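You operate a simulated robot arm through the tools that you are given. There is no shell and no other tool. Be economical: measure what you need, move in short steps, check, and stop when the job is done.

Carry out the task below with a simulated robot arm. There is one attempt and no reset: what you move stays moved.

TASK
On the steel counter, set the clear bowl inside the beige one.
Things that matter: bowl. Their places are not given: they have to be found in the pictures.

It is judged by the outcome, as a careful person would: the job done as asked, and still so three seconds after it is handed in. It fails if anything else is knocked over, pushed out of place, dropped, spilled or broken.

THE ROBOT
A 7-joint arm with a two-finger parallel gripper, fixed in place. Base frame: the origin is at the foot of the arm, x ahead of it, y to its left, z up; the work surface is at about z = 0.91. Lengths are in m, angles in rad, forces in N, time in s.
With the tool pointing down near the work surface it reaches from about 0.24 to 0.68 m from the base axis. Its first joint turns from -1.152 to 1.152 rad. Payload 2.4 kg.
Tool frame: the origin (TCP) lies between the finger pads and is the grasp point; the fingertips stand 0.03 m ahead of it; z points along the fingers, y is the line along which they close. The gripper opens to 0.094 m. The fingers are 0.028 m wide and 0.01 m thick; the gripper's body (0.05 by 0.096 m) begins 0.055 m behind the TCP.
Orientation is told as [roll, pitch, yaw] about the base's x, y, z axes, in that order, counted from this pose: with the fingers straight down and closing along the base's y, the tool's x points along the base's -x, its y along +y and its z along -z.

THE INTERFACE
- The arm moves only by the tool arm_command. Its argument "targets" is a list of rows, each an object (a shift or turn left out is 0, a gripper value left out holds the last) with "translation": the shift along the base's x, y, z in units of 500 mm (1.0 is 500 mm), a list of three; "delta_rot": the turn, a rotation vector about the base's x, y, z in units of 90 degrees (1.0 is 90 degrees), a list of three; "jaw": the finger opening in cm, from 0 to 9.4. In form: [{"translation": [tx, ty, tz], "delta_rot": [wx, wy, wz], "jaw": jaw}, ...]. A call has 1 to 8 rows; each row is the pose to reach, as a shift and turn from the pose commanded when the call began. A call with a number of a shift or a turn outside -1 to 1 is refused whole. A row lasts 0.2 s, in which the tool goes at most 0.05 m and 0.15 rad; a call with a longer step from one row to the next is refused whole, and so is a gripper value outside its range. A pose out of reach is approached as far as the arm can. The call stops where the force on the tool passes 40 N (or 10 N more than at its start, if that is more) or the arm is blocked; 0.2 s more then pass. The fingers move at their own pace (about 0.153 m/s each) and stop on an object; they squeeze with about 41 N. The grip force told is the motor's: it shows also when the fingers shut on nothing. Time passes only in rows, and 0.2 s behind the last, so rows that repeat a pose let the fingers close. It gives the time, the measured TCP pose, the force on the tool (base axes), the opening and the grip force at its end, in the units of the frame above (readings bear some noise).
- Cameras (640 x 400 px; columns grow to the right, rows downward): "scene" is fixed at [0.0305, 0.4629, 1.4644]; the picture's right is [-0.83, -0.56, 0.00], its down [-0.20, 0.30, -0.93] and it looks along [0.53, -0.77, -0.36] (base axes); focal length 367 px, centre (320, 200). "wrist" rides on the gripper at [-0.037, 0, -0.058] in the tool frame; the picture's right is [0.00, -1.00, 0.00], its down [0.97, 0.00, -0.24] and it looks along [0.24, 0.00, 0.97] (tool axes); focal length 218 px, centre (320, 200).
- grab_frame(camera): a new picture of that camera. No time passes.
- measure_at(camera, pixels): there is no depth. For up to 12 entries [column, row, z] of the newest picture of that camera ("zoom" is the newest enlarged one), the place [x, y] in the base frame at which the ray of that pixel passes the height z, good to about 0.003 m. No time passes.
- close_up(camera, box): a new picture of the part [left, top, right, bottom] of that camera's present view, enlarged. No time passes.
- sign_off(): hands the job in; it is judged then, once.

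Work in short steps. Measure before you move; look again where a grasp or a placing could have gone wrong, and mend it. You have 60 turns and 26 pictures in all, the two below and enlarged ones among them. Open the gripper and draw the arm clear of the work before you hand the job in, unless the task says otherwise; then end with one line.

The tools are called after "Emit:" by a JSON object that holds its "method" and its "body". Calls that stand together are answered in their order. arm_command: Moves the arm, as the interface text tells. Its arguments: {"type":"object","properties":{"targets":{"type":"array","items":{"type":"object","properties":{"translation":{"type":"array","items":{"type":"number"}},"delta_rot":{"type":"array","items":{"type":"number"}},"jaw":{"type":"number"}}}}},"required":["targets"]} The other tools are called the same way: grab_frame (camera) takes a picture; measure_at (camera, pixels) gives the place at which the rays of pixels pass given heights; close_up (camera, box) takes an enlarged picture of a part of a camera's view; sign_off () hands the job in.

At the start:

```text
clock: 0.0
ee_pos: [0.3784, -0.0842, 1.2276]
tool_rot: [-0.001, -0.001, 0.001]
ft_force: [0.5, 0.0, 0.0]
gripper_width: 0.0941
grasp_force: 0.1
```

scene: 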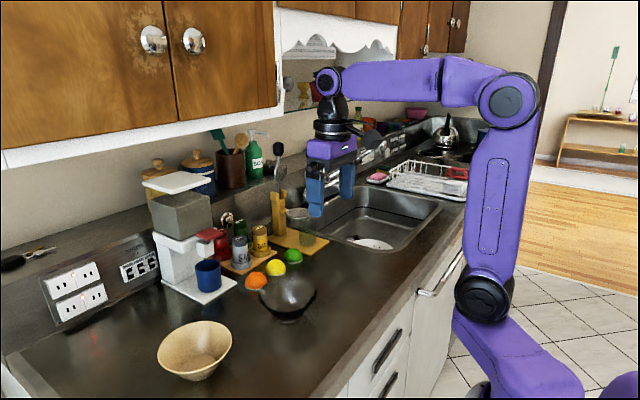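
wrist: 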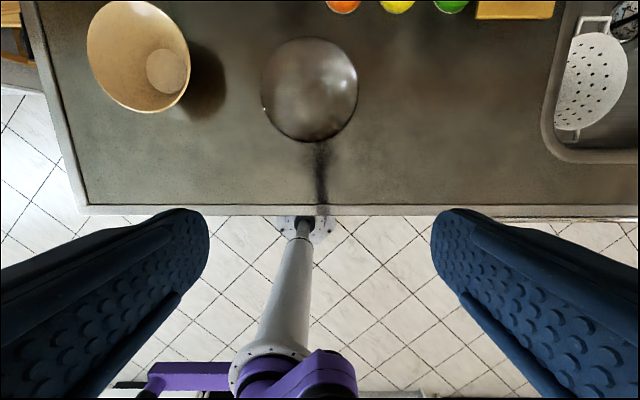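

The clear bowl appears near scene (288,295) and the beige one near (195,350). I take enlarged views to find the rims and bases.

Emit:
{"method": "close_up", "body": {"camera": "scene", "box": [140, 240, 340, 390]}}

Emit:
{"method": "close_up", "body": {"camera": "wrist", "box": [60, 0, 380, 200]}}

```text
2.67 times, centred on (240, 315) of scene
```

zoom: 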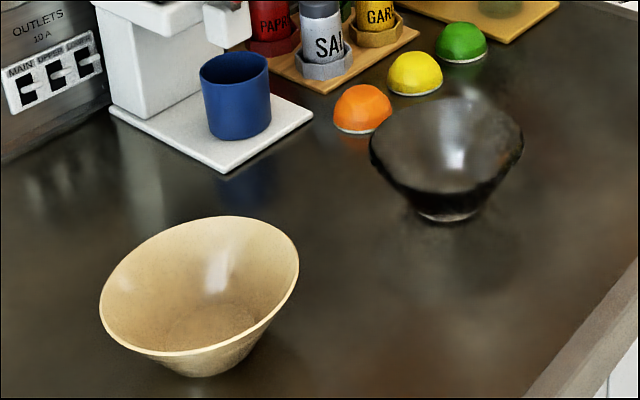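

```text
2.00 times, centred on (220, 100) of wrist
```

zoom: 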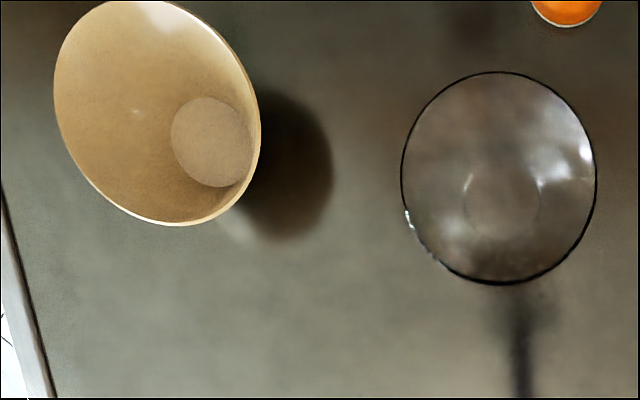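

I measure the rim extents from the wrist and the scene at several heights, to triangulate the rim height.

Emit:
{"method": "measure_at", "body": {"camera": "zoom", "pixels": [[402, 180, 0.97], [597, 180, 0.97], [498, 71, 0.97], [505, 285, 0.97], [502, 203, 0.915], [212, 142, 0.915], [54, 90, 0.98], [261, 135, 0.98], [130, 0, 0.98], [180, 225, 0.98], [402, 180, 0.99], [597, 180, 0.99]]}}

Emit:
{"method": "measure_at", "body": {"camera": "scene", "pixels": [[258.4, 296.2, 0.97], [316.5, 294.4, 0.97], [288.7, 276.4, 0.97], [258.4, 296.2, 0.99], [316.5, 294.4, 0.99], [288.7, 276.4, 0.99], [287.6, 321, 0.91], [157.5, 352.5, 0.98], [232, 338, 0.98], [204.4, 321, 0.98], [183.7, 373, 0.98], [197, 379, 0.91]]}}

```text
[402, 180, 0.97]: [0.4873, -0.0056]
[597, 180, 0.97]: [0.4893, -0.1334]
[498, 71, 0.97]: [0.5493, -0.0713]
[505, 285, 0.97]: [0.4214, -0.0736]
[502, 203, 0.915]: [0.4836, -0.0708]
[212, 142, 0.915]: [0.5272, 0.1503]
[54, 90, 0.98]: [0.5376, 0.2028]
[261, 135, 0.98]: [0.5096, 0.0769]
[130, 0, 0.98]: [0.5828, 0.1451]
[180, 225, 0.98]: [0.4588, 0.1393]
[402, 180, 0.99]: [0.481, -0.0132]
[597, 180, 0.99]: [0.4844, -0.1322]
```

```text
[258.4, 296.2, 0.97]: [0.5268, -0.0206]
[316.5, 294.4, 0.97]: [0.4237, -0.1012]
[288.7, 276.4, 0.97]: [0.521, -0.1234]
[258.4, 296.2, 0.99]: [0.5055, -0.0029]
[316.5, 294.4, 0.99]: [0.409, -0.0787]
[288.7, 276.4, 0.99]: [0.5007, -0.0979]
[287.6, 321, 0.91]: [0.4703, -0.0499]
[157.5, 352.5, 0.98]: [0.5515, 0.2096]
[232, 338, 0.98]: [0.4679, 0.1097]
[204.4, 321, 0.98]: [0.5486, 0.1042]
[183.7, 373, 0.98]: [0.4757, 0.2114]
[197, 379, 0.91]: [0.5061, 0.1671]
```

Triangulated: clear bowl centre ≈(0.485,-0.070), rim z≈0.968, radius ≈0.064; beige centre ≈(0.525,0.149), rim z≈0.966, radius ≈0.067. I'll pinch the clear bowl's rim on its -y side with the tool tilted 0.45 rad along the wall, first going to a standoff.

Emit:
{"method": "arm_command", "body": {"targets": [{"translation": [0.0355, -0.0297, -0.0588], "delta_rot": [0.0478, 0, 0], "jaw": 4.5}, {"translation": [0.071, -0.0593, -0.1177], "delta_rot": [0.0955, 0, 0], "jaw": 4.5}, {"translation": [0.1065, -0.089, -0.1765], "delta_rot": [0.1433, 0, 0], "jaw": 4.5}, {"translation": [0.142, -0.1187, -0.2353], "delta_rot": [0.191, 0, 0], "jaw": 4.5}, {"translation": [0.1775, -0.1483, -0.2942], "delta_rot": [0.2388, 0, 0], "jaw": 4.5}, {"translation": [0.213, -0.178, -0.353], "delta_rot": [0.2865, 0, 0], "jaw": 4.5}, {"translation": [0.213, -0.178, -0.353], "delta_rot": [0.2865, 0, 0], "jaw": 4.5}]}}

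Emit:
{"method": "grab_frame", "body": {"camera": "wrist"}}

Emit:
{"method": "close_up", "body": {"camera": "scene", "box": [220, 200, 380, 330]}}

```text
clock: 1.6
ee_pos: [0.4884, -0.1737, 1.0513]
tool_rot: [0.45, -0.001, 0.001]
ft_force: [-1.6, -0.6, -0.5]
gripper_width: 0.0449
grasp_force: 0.1
```

```text
21 pictures are left
```

wrist: 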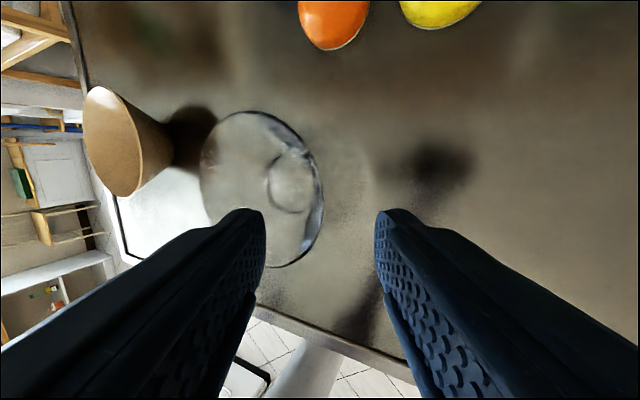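

```text
3.08 times, centred on (300, 265) of scene
```

zoom: 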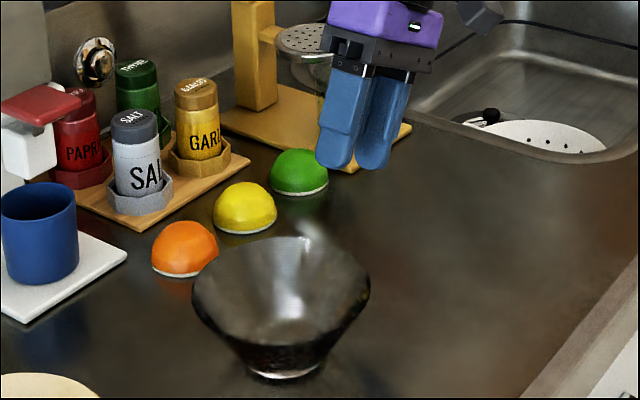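

The rim's right edge is at wrist (323,195), right on the gripper's midline. I verify the rim positions at z 0.968.

Emit:
{"method": "measure_at", "body": {"camera": "wrist", "pixels": [[323, 195, 0.968], [245, 111, 0.968], [272, 267, 0.968], [200, 175, 0.968], [322, 190, 0.96], [322, 190, 0.975]]}}

```text
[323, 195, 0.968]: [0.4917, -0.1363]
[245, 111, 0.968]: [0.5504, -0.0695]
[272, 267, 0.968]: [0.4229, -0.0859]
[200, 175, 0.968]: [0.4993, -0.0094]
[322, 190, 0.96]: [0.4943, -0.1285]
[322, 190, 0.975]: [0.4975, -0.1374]
```

The rim's -y edge is at about (0.488,-0.136,0.968), as planned. I advance along the tool axis to straddle the wall.

Emit:
{"method": "arm_command", "body": {"targets": [{"translation": [-0.001, 0.023, -0.0477], "delta_rot": [0, 0, 0]}, {"translation": [-0.002, 0.046, -0.0953]}, {"translation": [-0.002, 0.069, -0.143]}, {"translation": [-0.002, 0.069, -0.143]}]}}

Emit:
{"method": "close_up", "body": {"camera": "scene", "box": [220, 200, 380, 330]}}

Emit:
{"method": "grab_frame", "body": {"camera": "wrist"}}

```text
clock: 2.6
ee_pos: [0.485, -0.1357, 0.9796]
tool_rot: [0.448, 0.0, -0.001]
ft_force: [-0.1, 0.6, -0.1]
gripper_width: 0.045
grasp_force: 0.1
```

```text
3.08 times, centred on (300, 265) of scene
```

zoom: 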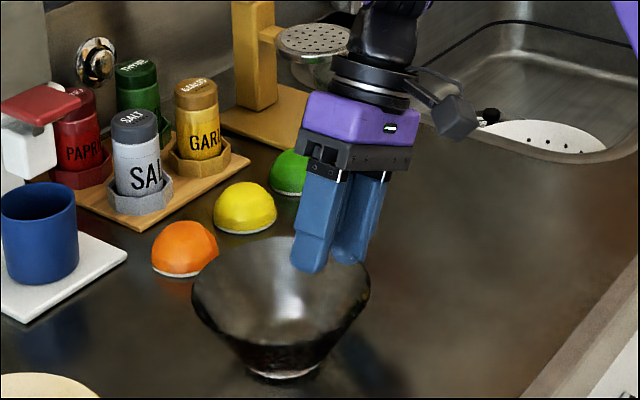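

```text
18 pictures are left
```

wrist: 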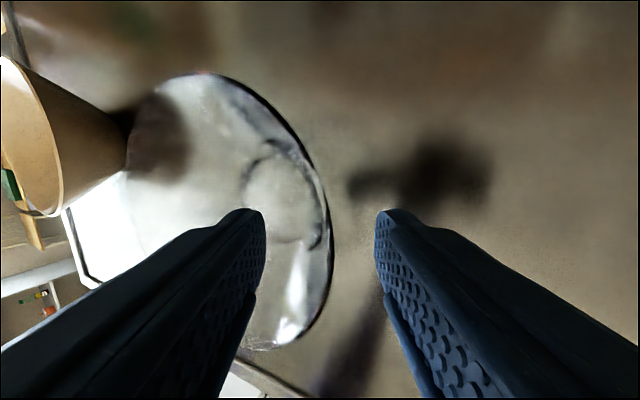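

The wall lies between the fingers, about 3 mm to the -y side of the midline. I shift by that and close.

Emit:
{"method": "arm_command", "body": {"targets": [{"translation": [0, -0.006, -0.003], "jaw": 4.5}, {"translation": [0, -0.006, -0.003], "jaw": 2.0}, {"translation": [0, -0.006, -0.003], "jaw": 0.0}, {"translation": [0, -0.006, -0.003], "jaw": 0.0}, {"translation": [0, -0.006, -0.003], "jaw": 0.0}]}}

Emit:
{"method": "close_up", "body": {"camera": "scene", "box": [220, 200, 380, 330]}}

```text
clock: 3.8
ee_pos: [0.4859, -0.1387, 0.9798]
tool_rot: [0.451, -0.003, 0.002]
ft_force: [-2.3, 9.1, 23.0]
gripper_width: 0.0103
grasp_force: 41.4
```

```text
3.08 times, centred on (300, 265) of scene
```

zoom: 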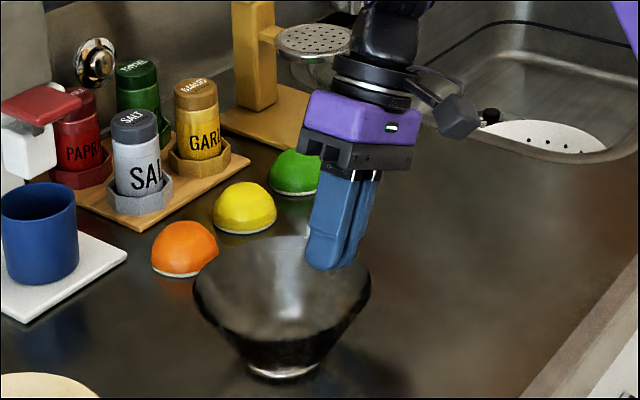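

Gripped with opening 0.0103 m and 41 N. I lift gently by 0.1 m and check.

Emit:
{"method": "arm_command", "body": {"targets": [{"translation": [0, 0, 0.02]}, {"translation": [0, 0, 0.06]}, {"translation": [0, 0, 0.12]}, {"translation": [0, 0, 0.2]}, {"translation": [0, 0, 0.24]}, {"translation": [0, 0, 0.24]}]}}

Emit:
{"method": "grab_frame", "body": {"camera": "scene"}}

Emit:
{"method": "grab_frame", "body": {"camera": "wrist"}}

```text
clock: 5.2
ee_pos: [0.4849, -0.1404, 1.0982]
tool_rot: [0.452, -0.001, 0.001]
ft_force: [0.6, -0.4, 0.1]
gripper_width: 0.0
grasp_force: 32.7
```

```text
16 pictures are left
```

scene: 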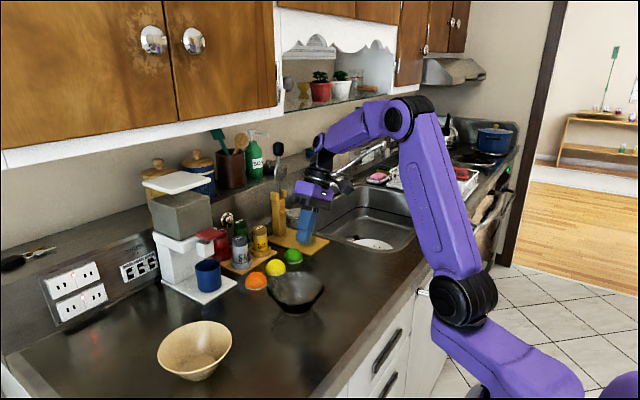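

```text
15 pictures are left
```

wrist: 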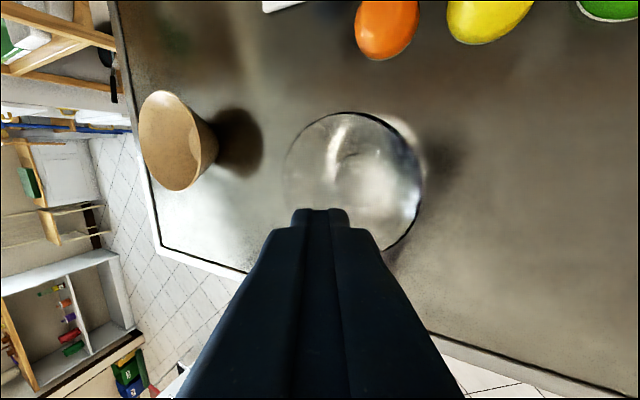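

The bowl slipped out (opening 0) and still stands upright, slightly shifted; the wall is evidently more slanted than my tilt. I look closely and measure again.

Emit:
{"method": "close_up", "body": {"camera": "scene", "box": [240, 240, 350, 330]}}

Emit:
{"method": "measure_at", "body": {"camera": "wrist", "pixels": [[422, 180, 0.968], [352, 112, 0.968], [388, 248, 0.968], [285, 170, 0.968]]}}

```text
4.44 times, centred on (295, 285) of scene
```

zoom: 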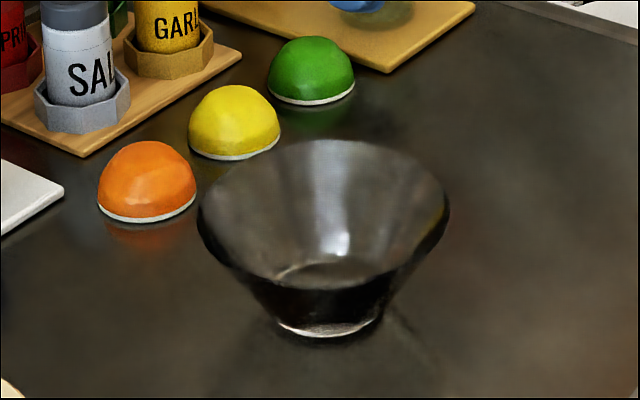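

```text
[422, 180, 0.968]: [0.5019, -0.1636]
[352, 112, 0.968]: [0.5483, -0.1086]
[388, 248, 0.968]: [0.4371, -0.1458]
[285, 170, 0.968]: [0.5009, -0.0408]
```

The bowl is a straight cone with wall slope ≈33.5°, now centred at (0.494,-0.102) with its -y rim at y≈-0.163. I re-tilt to 0.585 rad and take a standoff for a deeper grip.

Emit:
{"method": "arm_command", "body": {"targets": [{"translation": [0.005, -0.04, 0.0], "delta_rot": [0.0215, 0, 0], "jaw": 3.8}, {"translation": [0.01, -0.08, -0.04], "delta_rot": [0.043, 0, 0], "jaw": 3.8}, {"translation": [0.019, -0.114, -0.1], "delta_rot": [0.0645, 0, 0], "jaw": 3.8}, {"translation": [0.019, -0.114, -0.154], "delta_rot": [0.086, 0, 0], "jaw": 3.8}, {"translation": [0.019, -0.114, -0.154], "delta_rot": [0.086, 0, 0], "jaw": 3.8}]}}

Emit:
{"method": "grab_frame", "body": {"camera": "wrist"}}

```text
clock: 6.4
ee_pos: [0.4971, -0.1989, 1.0217]
tool_rot: [0.583, -0.001, 0.0]
ft_force: [0.0, 0.0, 0.0]
gripper_width: 0.0381
grasp_force: 0.1
```

```text
13 pictures are left
```

wrist: 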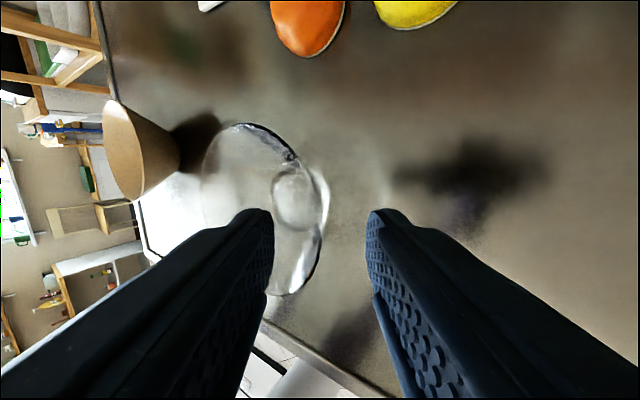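

The rim edge is at column 324, on the midline, and the wall runs almost along the view axis. I advance along the tool axis and check before closing.

Emit:
{"method": "arm_command", "body": {"targets": [{"translation": [-0.002, 0.022, -0.036]}, {"translation": [-0.004, 0.044, -0.072]}, {"translation": [-0.004, 0.064, -0.107]}, {"translation": [-0.004, 0.064, -0.107]}]}}

Emit:
{"method": "grab_frame", "body": {"camera": "wrist"}}

```text
clock: 7.4
ee_pos: [0.4942, -0.1687, 0.9672]
tool_rot: [0.586, -0.001, 0.0]
ft_force: [-0.3, 0.1, 0.3]
gripper_width: 0.0381
grasp_force: 0.1
```

```text
12 pictures are left
```

wrist: 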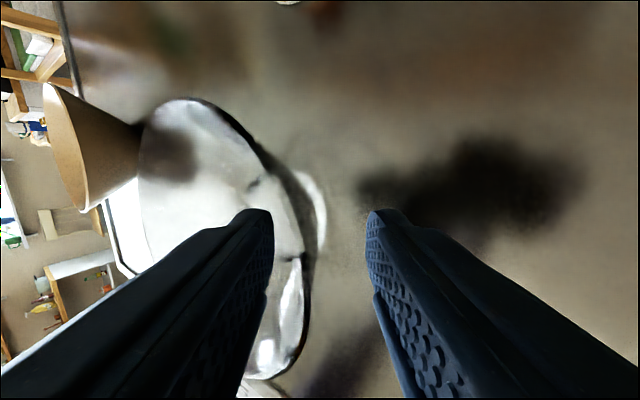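

The wall sits ~2.5 mm to the +y side and seems slightly steeper than the tool; I correct by a small shift and a 0.04 rad turn back, then close.

Emit:
{"method": "arm_command", "body": {"targets": [{"translation": [0, 0.0045, 0.0025], "delta_rot": [-0.025, 0, 0], "jaw": 3.8}, {"translation": [0, 0.0045, 0.0025], "delta_rot": [-0.025, 0, 0], "jaw": 2.0}, {"translation": [0, 0.0045, 0.0025], "delta_rot": [-0.025, 0, 0], "jaw": 1.0}, {"translation": [0, 0.0045, 0.0025], "delta_rot": [-0.025, 0, 0], "jaw": 0}, {"translation": [0, 0.0045, 0.0025], "delta_rot": [-0.025, 0, 0], "jaw": 0}]}}

Emit:
{"method": "grab_frame", "body": {"camera": "wrist"}}

```text
clock: 8.6
ee_pos: [0.494, -0.1646, 0.9704]
tool_rot: [0.546, -0.002, -0.001]
ft_force: [-2.1, 3.6, 14.3]
gripper_width: 0.009
grasp_force: 41.0
```

```text
11 pictures are left
```

wrist: 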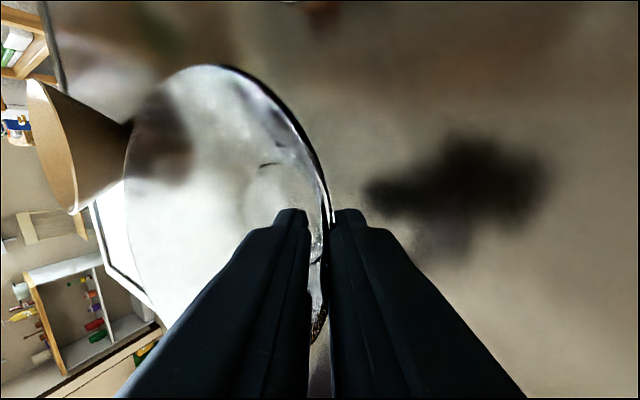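

Gripped deeper (opening 0.009). I lift slowly a few cm and check the opening.

Emit:
{"method": "arm_command", "body": {"targets": [{"translation": [0, 0, 0.008]}, {"translation": [0, 0, 0.016]}, {"translation": [0, 0, 0.03]}, {"translation": [0, 0, 0.045]}, {"translation": [0, 0, 0.06]}, {"translation": [0, 0, 0.06]}]}}

Emit:
{"method": "close_up", "body": {"camera": "scene", "box": [220, 200, 380, 330]}}

```text
clock: 10.0
ee_pos: [0.4908, -0.1654, 0.9994]
tool_rot: [0.545, 0.001, -0.001]
ft_force: [0.3, -0.5, -3.0]
gripper_width: 0.0086
grasp_force: 41.2
```

```text
3.08 times, centred on (300, 265) of scene
```

zoom: 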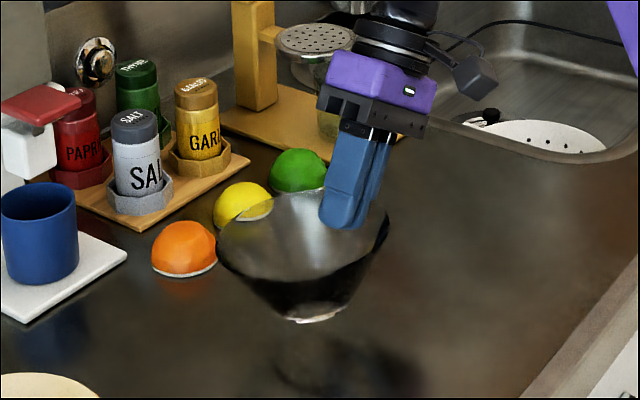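

The bowl is held (≈3 N) and roughly level. I raise it another 0.09 m, then carry it gently over the beige bowl.

Emit:
{"method": "arm_command", "body": {"targets": [{"translation": [0, 0, 0.03]}, {"translation": [0, 0, 0.07]}, {"translation": [0, 0, 0.12]}, {"translation": [0, 0, 0.16]}, {"translation": [0, 0, 0.18]}, {"translation": [0, 0, 0.18]}]}}

Emit:
{"method": "arm_command", "body": {"targets": [{"translation": [0.004, 0.03, 0]}, {"translation": [0.012, 0.08, 0]}, {"translation": [0.021, 0.14, 0]}, {"translation": [0.03, 0.2, 0]}, {"translation": [0.039, 0.26, 0]}, {"translation": [0.048, 0.32, 0]}, {"translation": [0.055, 0.37, 0]}, {"translation": [0.06, 0.4, 0]}]}}

Emit:
{"method": "arm_command", "body": {"targets": [{"translation": [0.004, 0.04, 0]}, {"translation": [0.008, 0.08, 0]}, {"translation": [0.008, 0.1, 0]}, {"translation": [0.008, 0.1, 0]}]}}

Emit:
{"method": "grab_frame", "body": {"camera": "wrist"}}

Emit:
{"method": "close_up", "body": {"camera": "scene", "box": [120, 240, 320, 390]}}

```text
clock: 11.4
ee_pos: [0.4907, -0.1632, 1.089]
tool_rot: [0.546, 0.0, 0.0]
ft_force: [0.2, 0.0, -2.4]
gripper_width: 0.0087
grasp_force: 40.9
```

```text
clock: 13.2
ee_pos: [0.5214, 0.0362, 1.0882]
tool_rot: [0.547, 0.001, 0.0]
ft_force: [-0.3, 0.4, -2.7]
gripper_width: 0.0088
grasp_force: 41.2
```

```text
clock: 14.2
ee_pos: [0.5285, 0.0847, 1.09]
tool_rot: [0.546, 0.0, 0.0]
ft_force: [0.2, -1.1, -3.3]
gripper_width: 0.0084
grasp_force: 41.3
```

```text
9 pictures are left
```

wrist: 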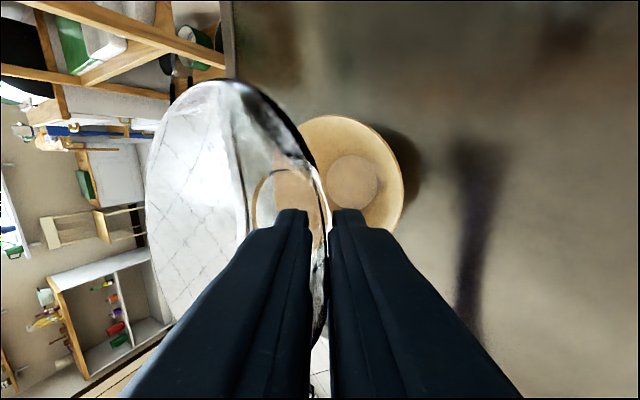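

```text
2.67 times, centred on (220, 315) of scene
```

zoom: 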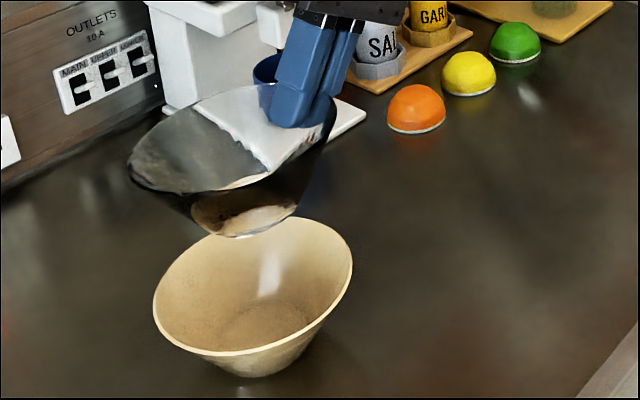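

I measure the held bowl's rim and base and the beige bowl's rim again.

Emit:
{"method": "measure_at", "body": {"camera": "zoom", "pixels": [[128, 165, 1.088], [336, 100, 1.088], [195, 193, 1.088], [270, 84, 1.088], [243, 222, 1.032], [153, 305, 0.966], [352, 265, 0.966], [205, 355, 0.966], [290, 216, 0.966]]}}

Emit:
{"method": "measure_at", "body": {"camera": "wrist", "pixels": [[148, 190, 1.088], [328, 220, 1.088], [225, 80, 1.088], [352, 182, 0.915], [404, 185, 0.966], [340, 116, 0.966], [288, 200, 1.032]]}}

```text
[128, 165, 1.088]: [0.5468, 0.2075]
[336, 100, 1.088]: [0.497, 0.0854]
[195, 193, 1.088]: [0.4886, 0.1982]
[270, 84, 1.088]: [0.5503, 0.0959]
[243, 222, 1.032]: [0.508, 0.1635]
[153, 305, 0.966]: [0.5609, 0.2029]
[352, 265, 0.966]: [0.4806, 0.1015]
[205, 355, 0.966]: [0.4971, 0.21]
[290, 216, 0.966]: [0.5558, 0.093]
```

```text
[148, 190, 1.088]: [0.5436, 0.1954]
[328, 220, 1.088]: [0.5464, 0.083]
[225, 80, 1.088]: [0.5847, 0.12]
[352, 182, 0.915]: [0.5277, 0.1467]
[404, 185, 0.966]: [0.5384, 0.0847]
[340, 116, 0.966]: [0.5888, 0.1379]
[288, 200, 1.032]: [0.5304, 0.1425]
```

Clear bowl centre ≈(0.524,0.147), beige ≈(0.526,0.150), with the held bowl's +y side slightly low. I nudge by (+2,+3) mm and descend to TCP z ≈1.01.

Emit:
{"method": "arm_command", "body": {"targets": [{"translation": [0.004, 0.006, -0.02]}, {"translation": [0.004, 0.006, -0.05]}, {"translation": [0.004, 0.006, -0.08]}, {"translation": [0.004, 0.006, -0.11]}, {"translation": [0.004, 0.006, -0.13]}, {"translation": [0.004, 0.006, -0.145]}, {"translation": [0.004, 0.006, -0.16]}, {"translation": [0.004, 0.006, -0.16]}]}}

Emit:
{"method": "close_up", "body": {"camera": "scene", "box": [120, 240, 320, 390]}}

```text
clock: 16.0
ee_pos: [0.5275, 0.0895, 1.0094]
tool_rot: [0.546, 0.0, 0.0]
ft_force: [0.0, 0.1, -2.0]
gripper_width: 0.0088
grasp_force: 41.4
```

```text
2.67 times, centred on (220, 315) of scene
```

zoom: 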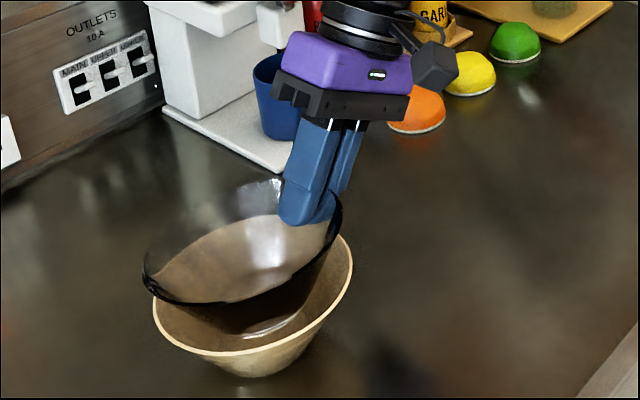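

No contact yet and it is well centred. I descend in 3 mm rows to about 0.998, watching the force.

Emit:
{"method": "arm_command", "body": {"targets": [{"translation": [0, 0, -0.006]}, {"translation": [0, 0, -0.012]}, {"translation": [0, 0, -0.018]}, {"translation": [0, 0, -0.022]}, {"translation": [0, 0, -0.022]}]}}

Emit:
{"method": "close_up", "body": {"camera": "scene", "box": [140, 270, 280, 390]}}

Emit:
{"method": "grab_frame", "body": {"camera": "wrist"}}

```text
clock: 17.2
ee_pos: [0.5285, 0.0876, 0.9971]
tool_rot: [0.546, 0.001, 0.0]
ft_force: [0.3, -2.9, 2.6]
gripper_width: 0.0087
grasp_force: 40.5
```

```text
3.33 times, centred on (210, 330) of scene
```

zoom: 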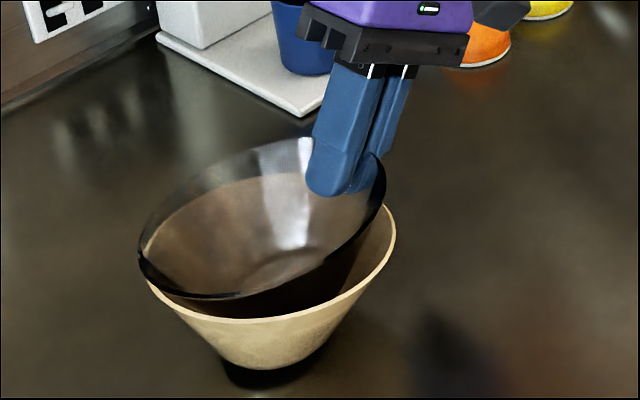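

```text
5 pictures are left
```

wrist: 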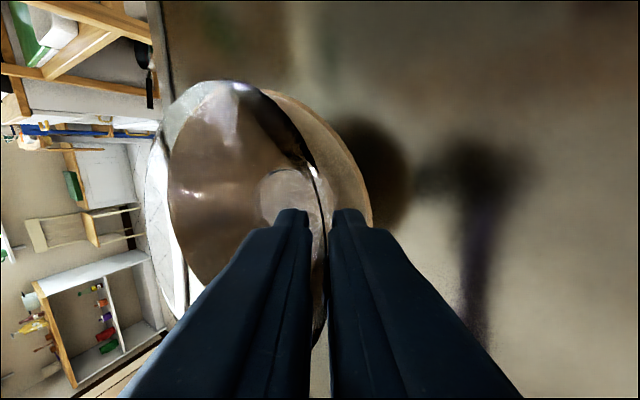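

The +y side has touched the beige wall (Fz rose by ~5 N). I open to 1.8 cm while shifting so that the outer finger stays put beneath the wall, then slide out slowly along the tool axis so the bowl settles gently.

Emit:
{"method": "arm_command", "body": {"targets": [{"translation": [0, 0.003, 0.002], "jaw": 1.2}, {"translation": [0, 0.008, 0.005], "jaw": 1.8}, {"translation": [0, 0.008, 0.005], "jaw": 1.8}, {"translation": [0, 0.002, 0.015], "jaw": 1.8}, {"translation": [0, -0.004, 0.025], "jaw": 1.8}, {"translation": [0, -0.0105, 0.036], "jaw": 1.8}, {"translation": [0, -0.022, 0.056], "jaw": 1.8}, {"translation": [0, -0.04, 0.085], "jaw": 1.8}]}}

Emit:
{"method": "close_up", "body": {"camera": "scene", "box": [140, 270, 280, 390]}}

```text
clock: 19.0
ee_pos: [0.5252, 0.0693, 1.041]
tool_rot: [0.546, 0.0, -0.001]
ft_force: [0.0, 0.0, -0.8]
gripper_width: 0.0178
grasp_force: 0.0
```

```text
3.33 times, centred on (210, 330) of scene
```

zoom: 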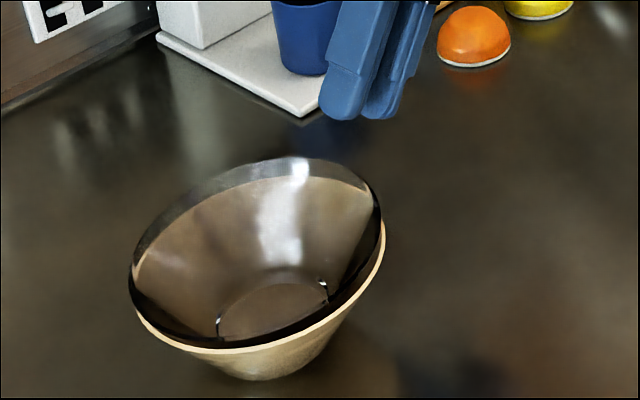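

The clear bowl sits level and nested in the beige bowl, upright on the counter. I draw the arm clear upward.

Emit:
{"method": "arm_command", "body": {"targets": [{"translation": [0, -0.04, 0.07], "jaw": 1.8}, {"translation": [0, -0.08, 0.14], "jaw": 4}, {"translation": [-0.03, -0.12, 0.2], "jaw": 9}, {"translation": [-0.06, -0.18, 0.26], "jaw": 9}, {"translation": [-0.09, -0.24, 0.3], "jaw": 9}, {"translation": [-0.1, -0.28, 0.32], "jaw": 9}]}}

Emit:
{"method": "grab_frame", "body": {"camera": "scene"}}

Emit:
{"method": "close_up", "body": {"camera": "scene", "box": [140, 270, 280, 390]}}

```text
clock: 20.4
ee_pos: [0.4761, -0.0702, 1.1985]
tool_rot: [0.547, -0.001, 0.0]
ft_force: [-0.1, -0.2, -0.4]
gripper_width: 0.0898
grasp_force: 0.0
```

```text
3 pictures are left
```

scene: 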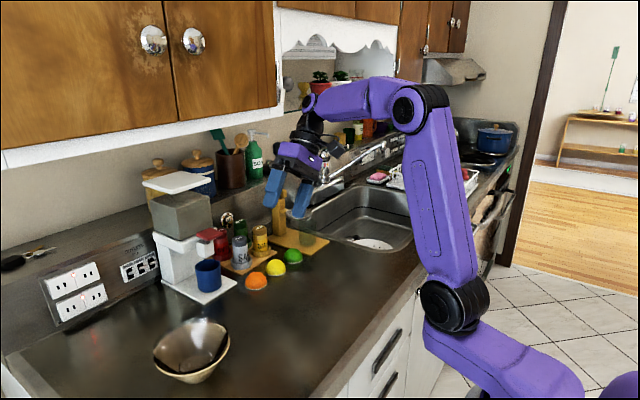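

```text
3.33 times, centred on (210, 330) of scene
```

zoom: 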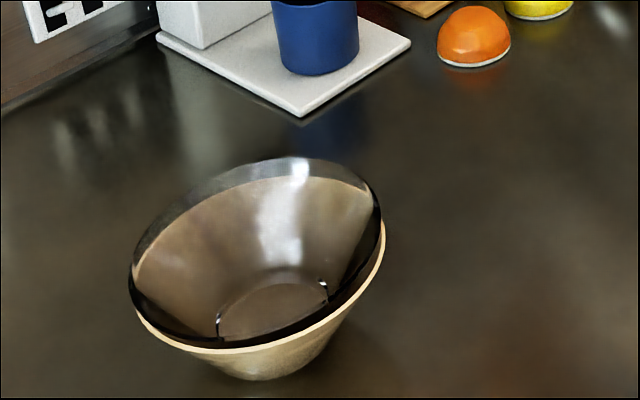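

The bowls are nested and unmoved since release, everything else is in place, and the arm is clear.

Emit:
{"method": "sign_off", "body": {}}

```text
The job is handed in.
```

The clear bowl is nested inside the beige one on the counter. My first grip slipped and slid the clear bowl about 3 cm, but it stayed upright. The second grip held, and nothing else was moved.
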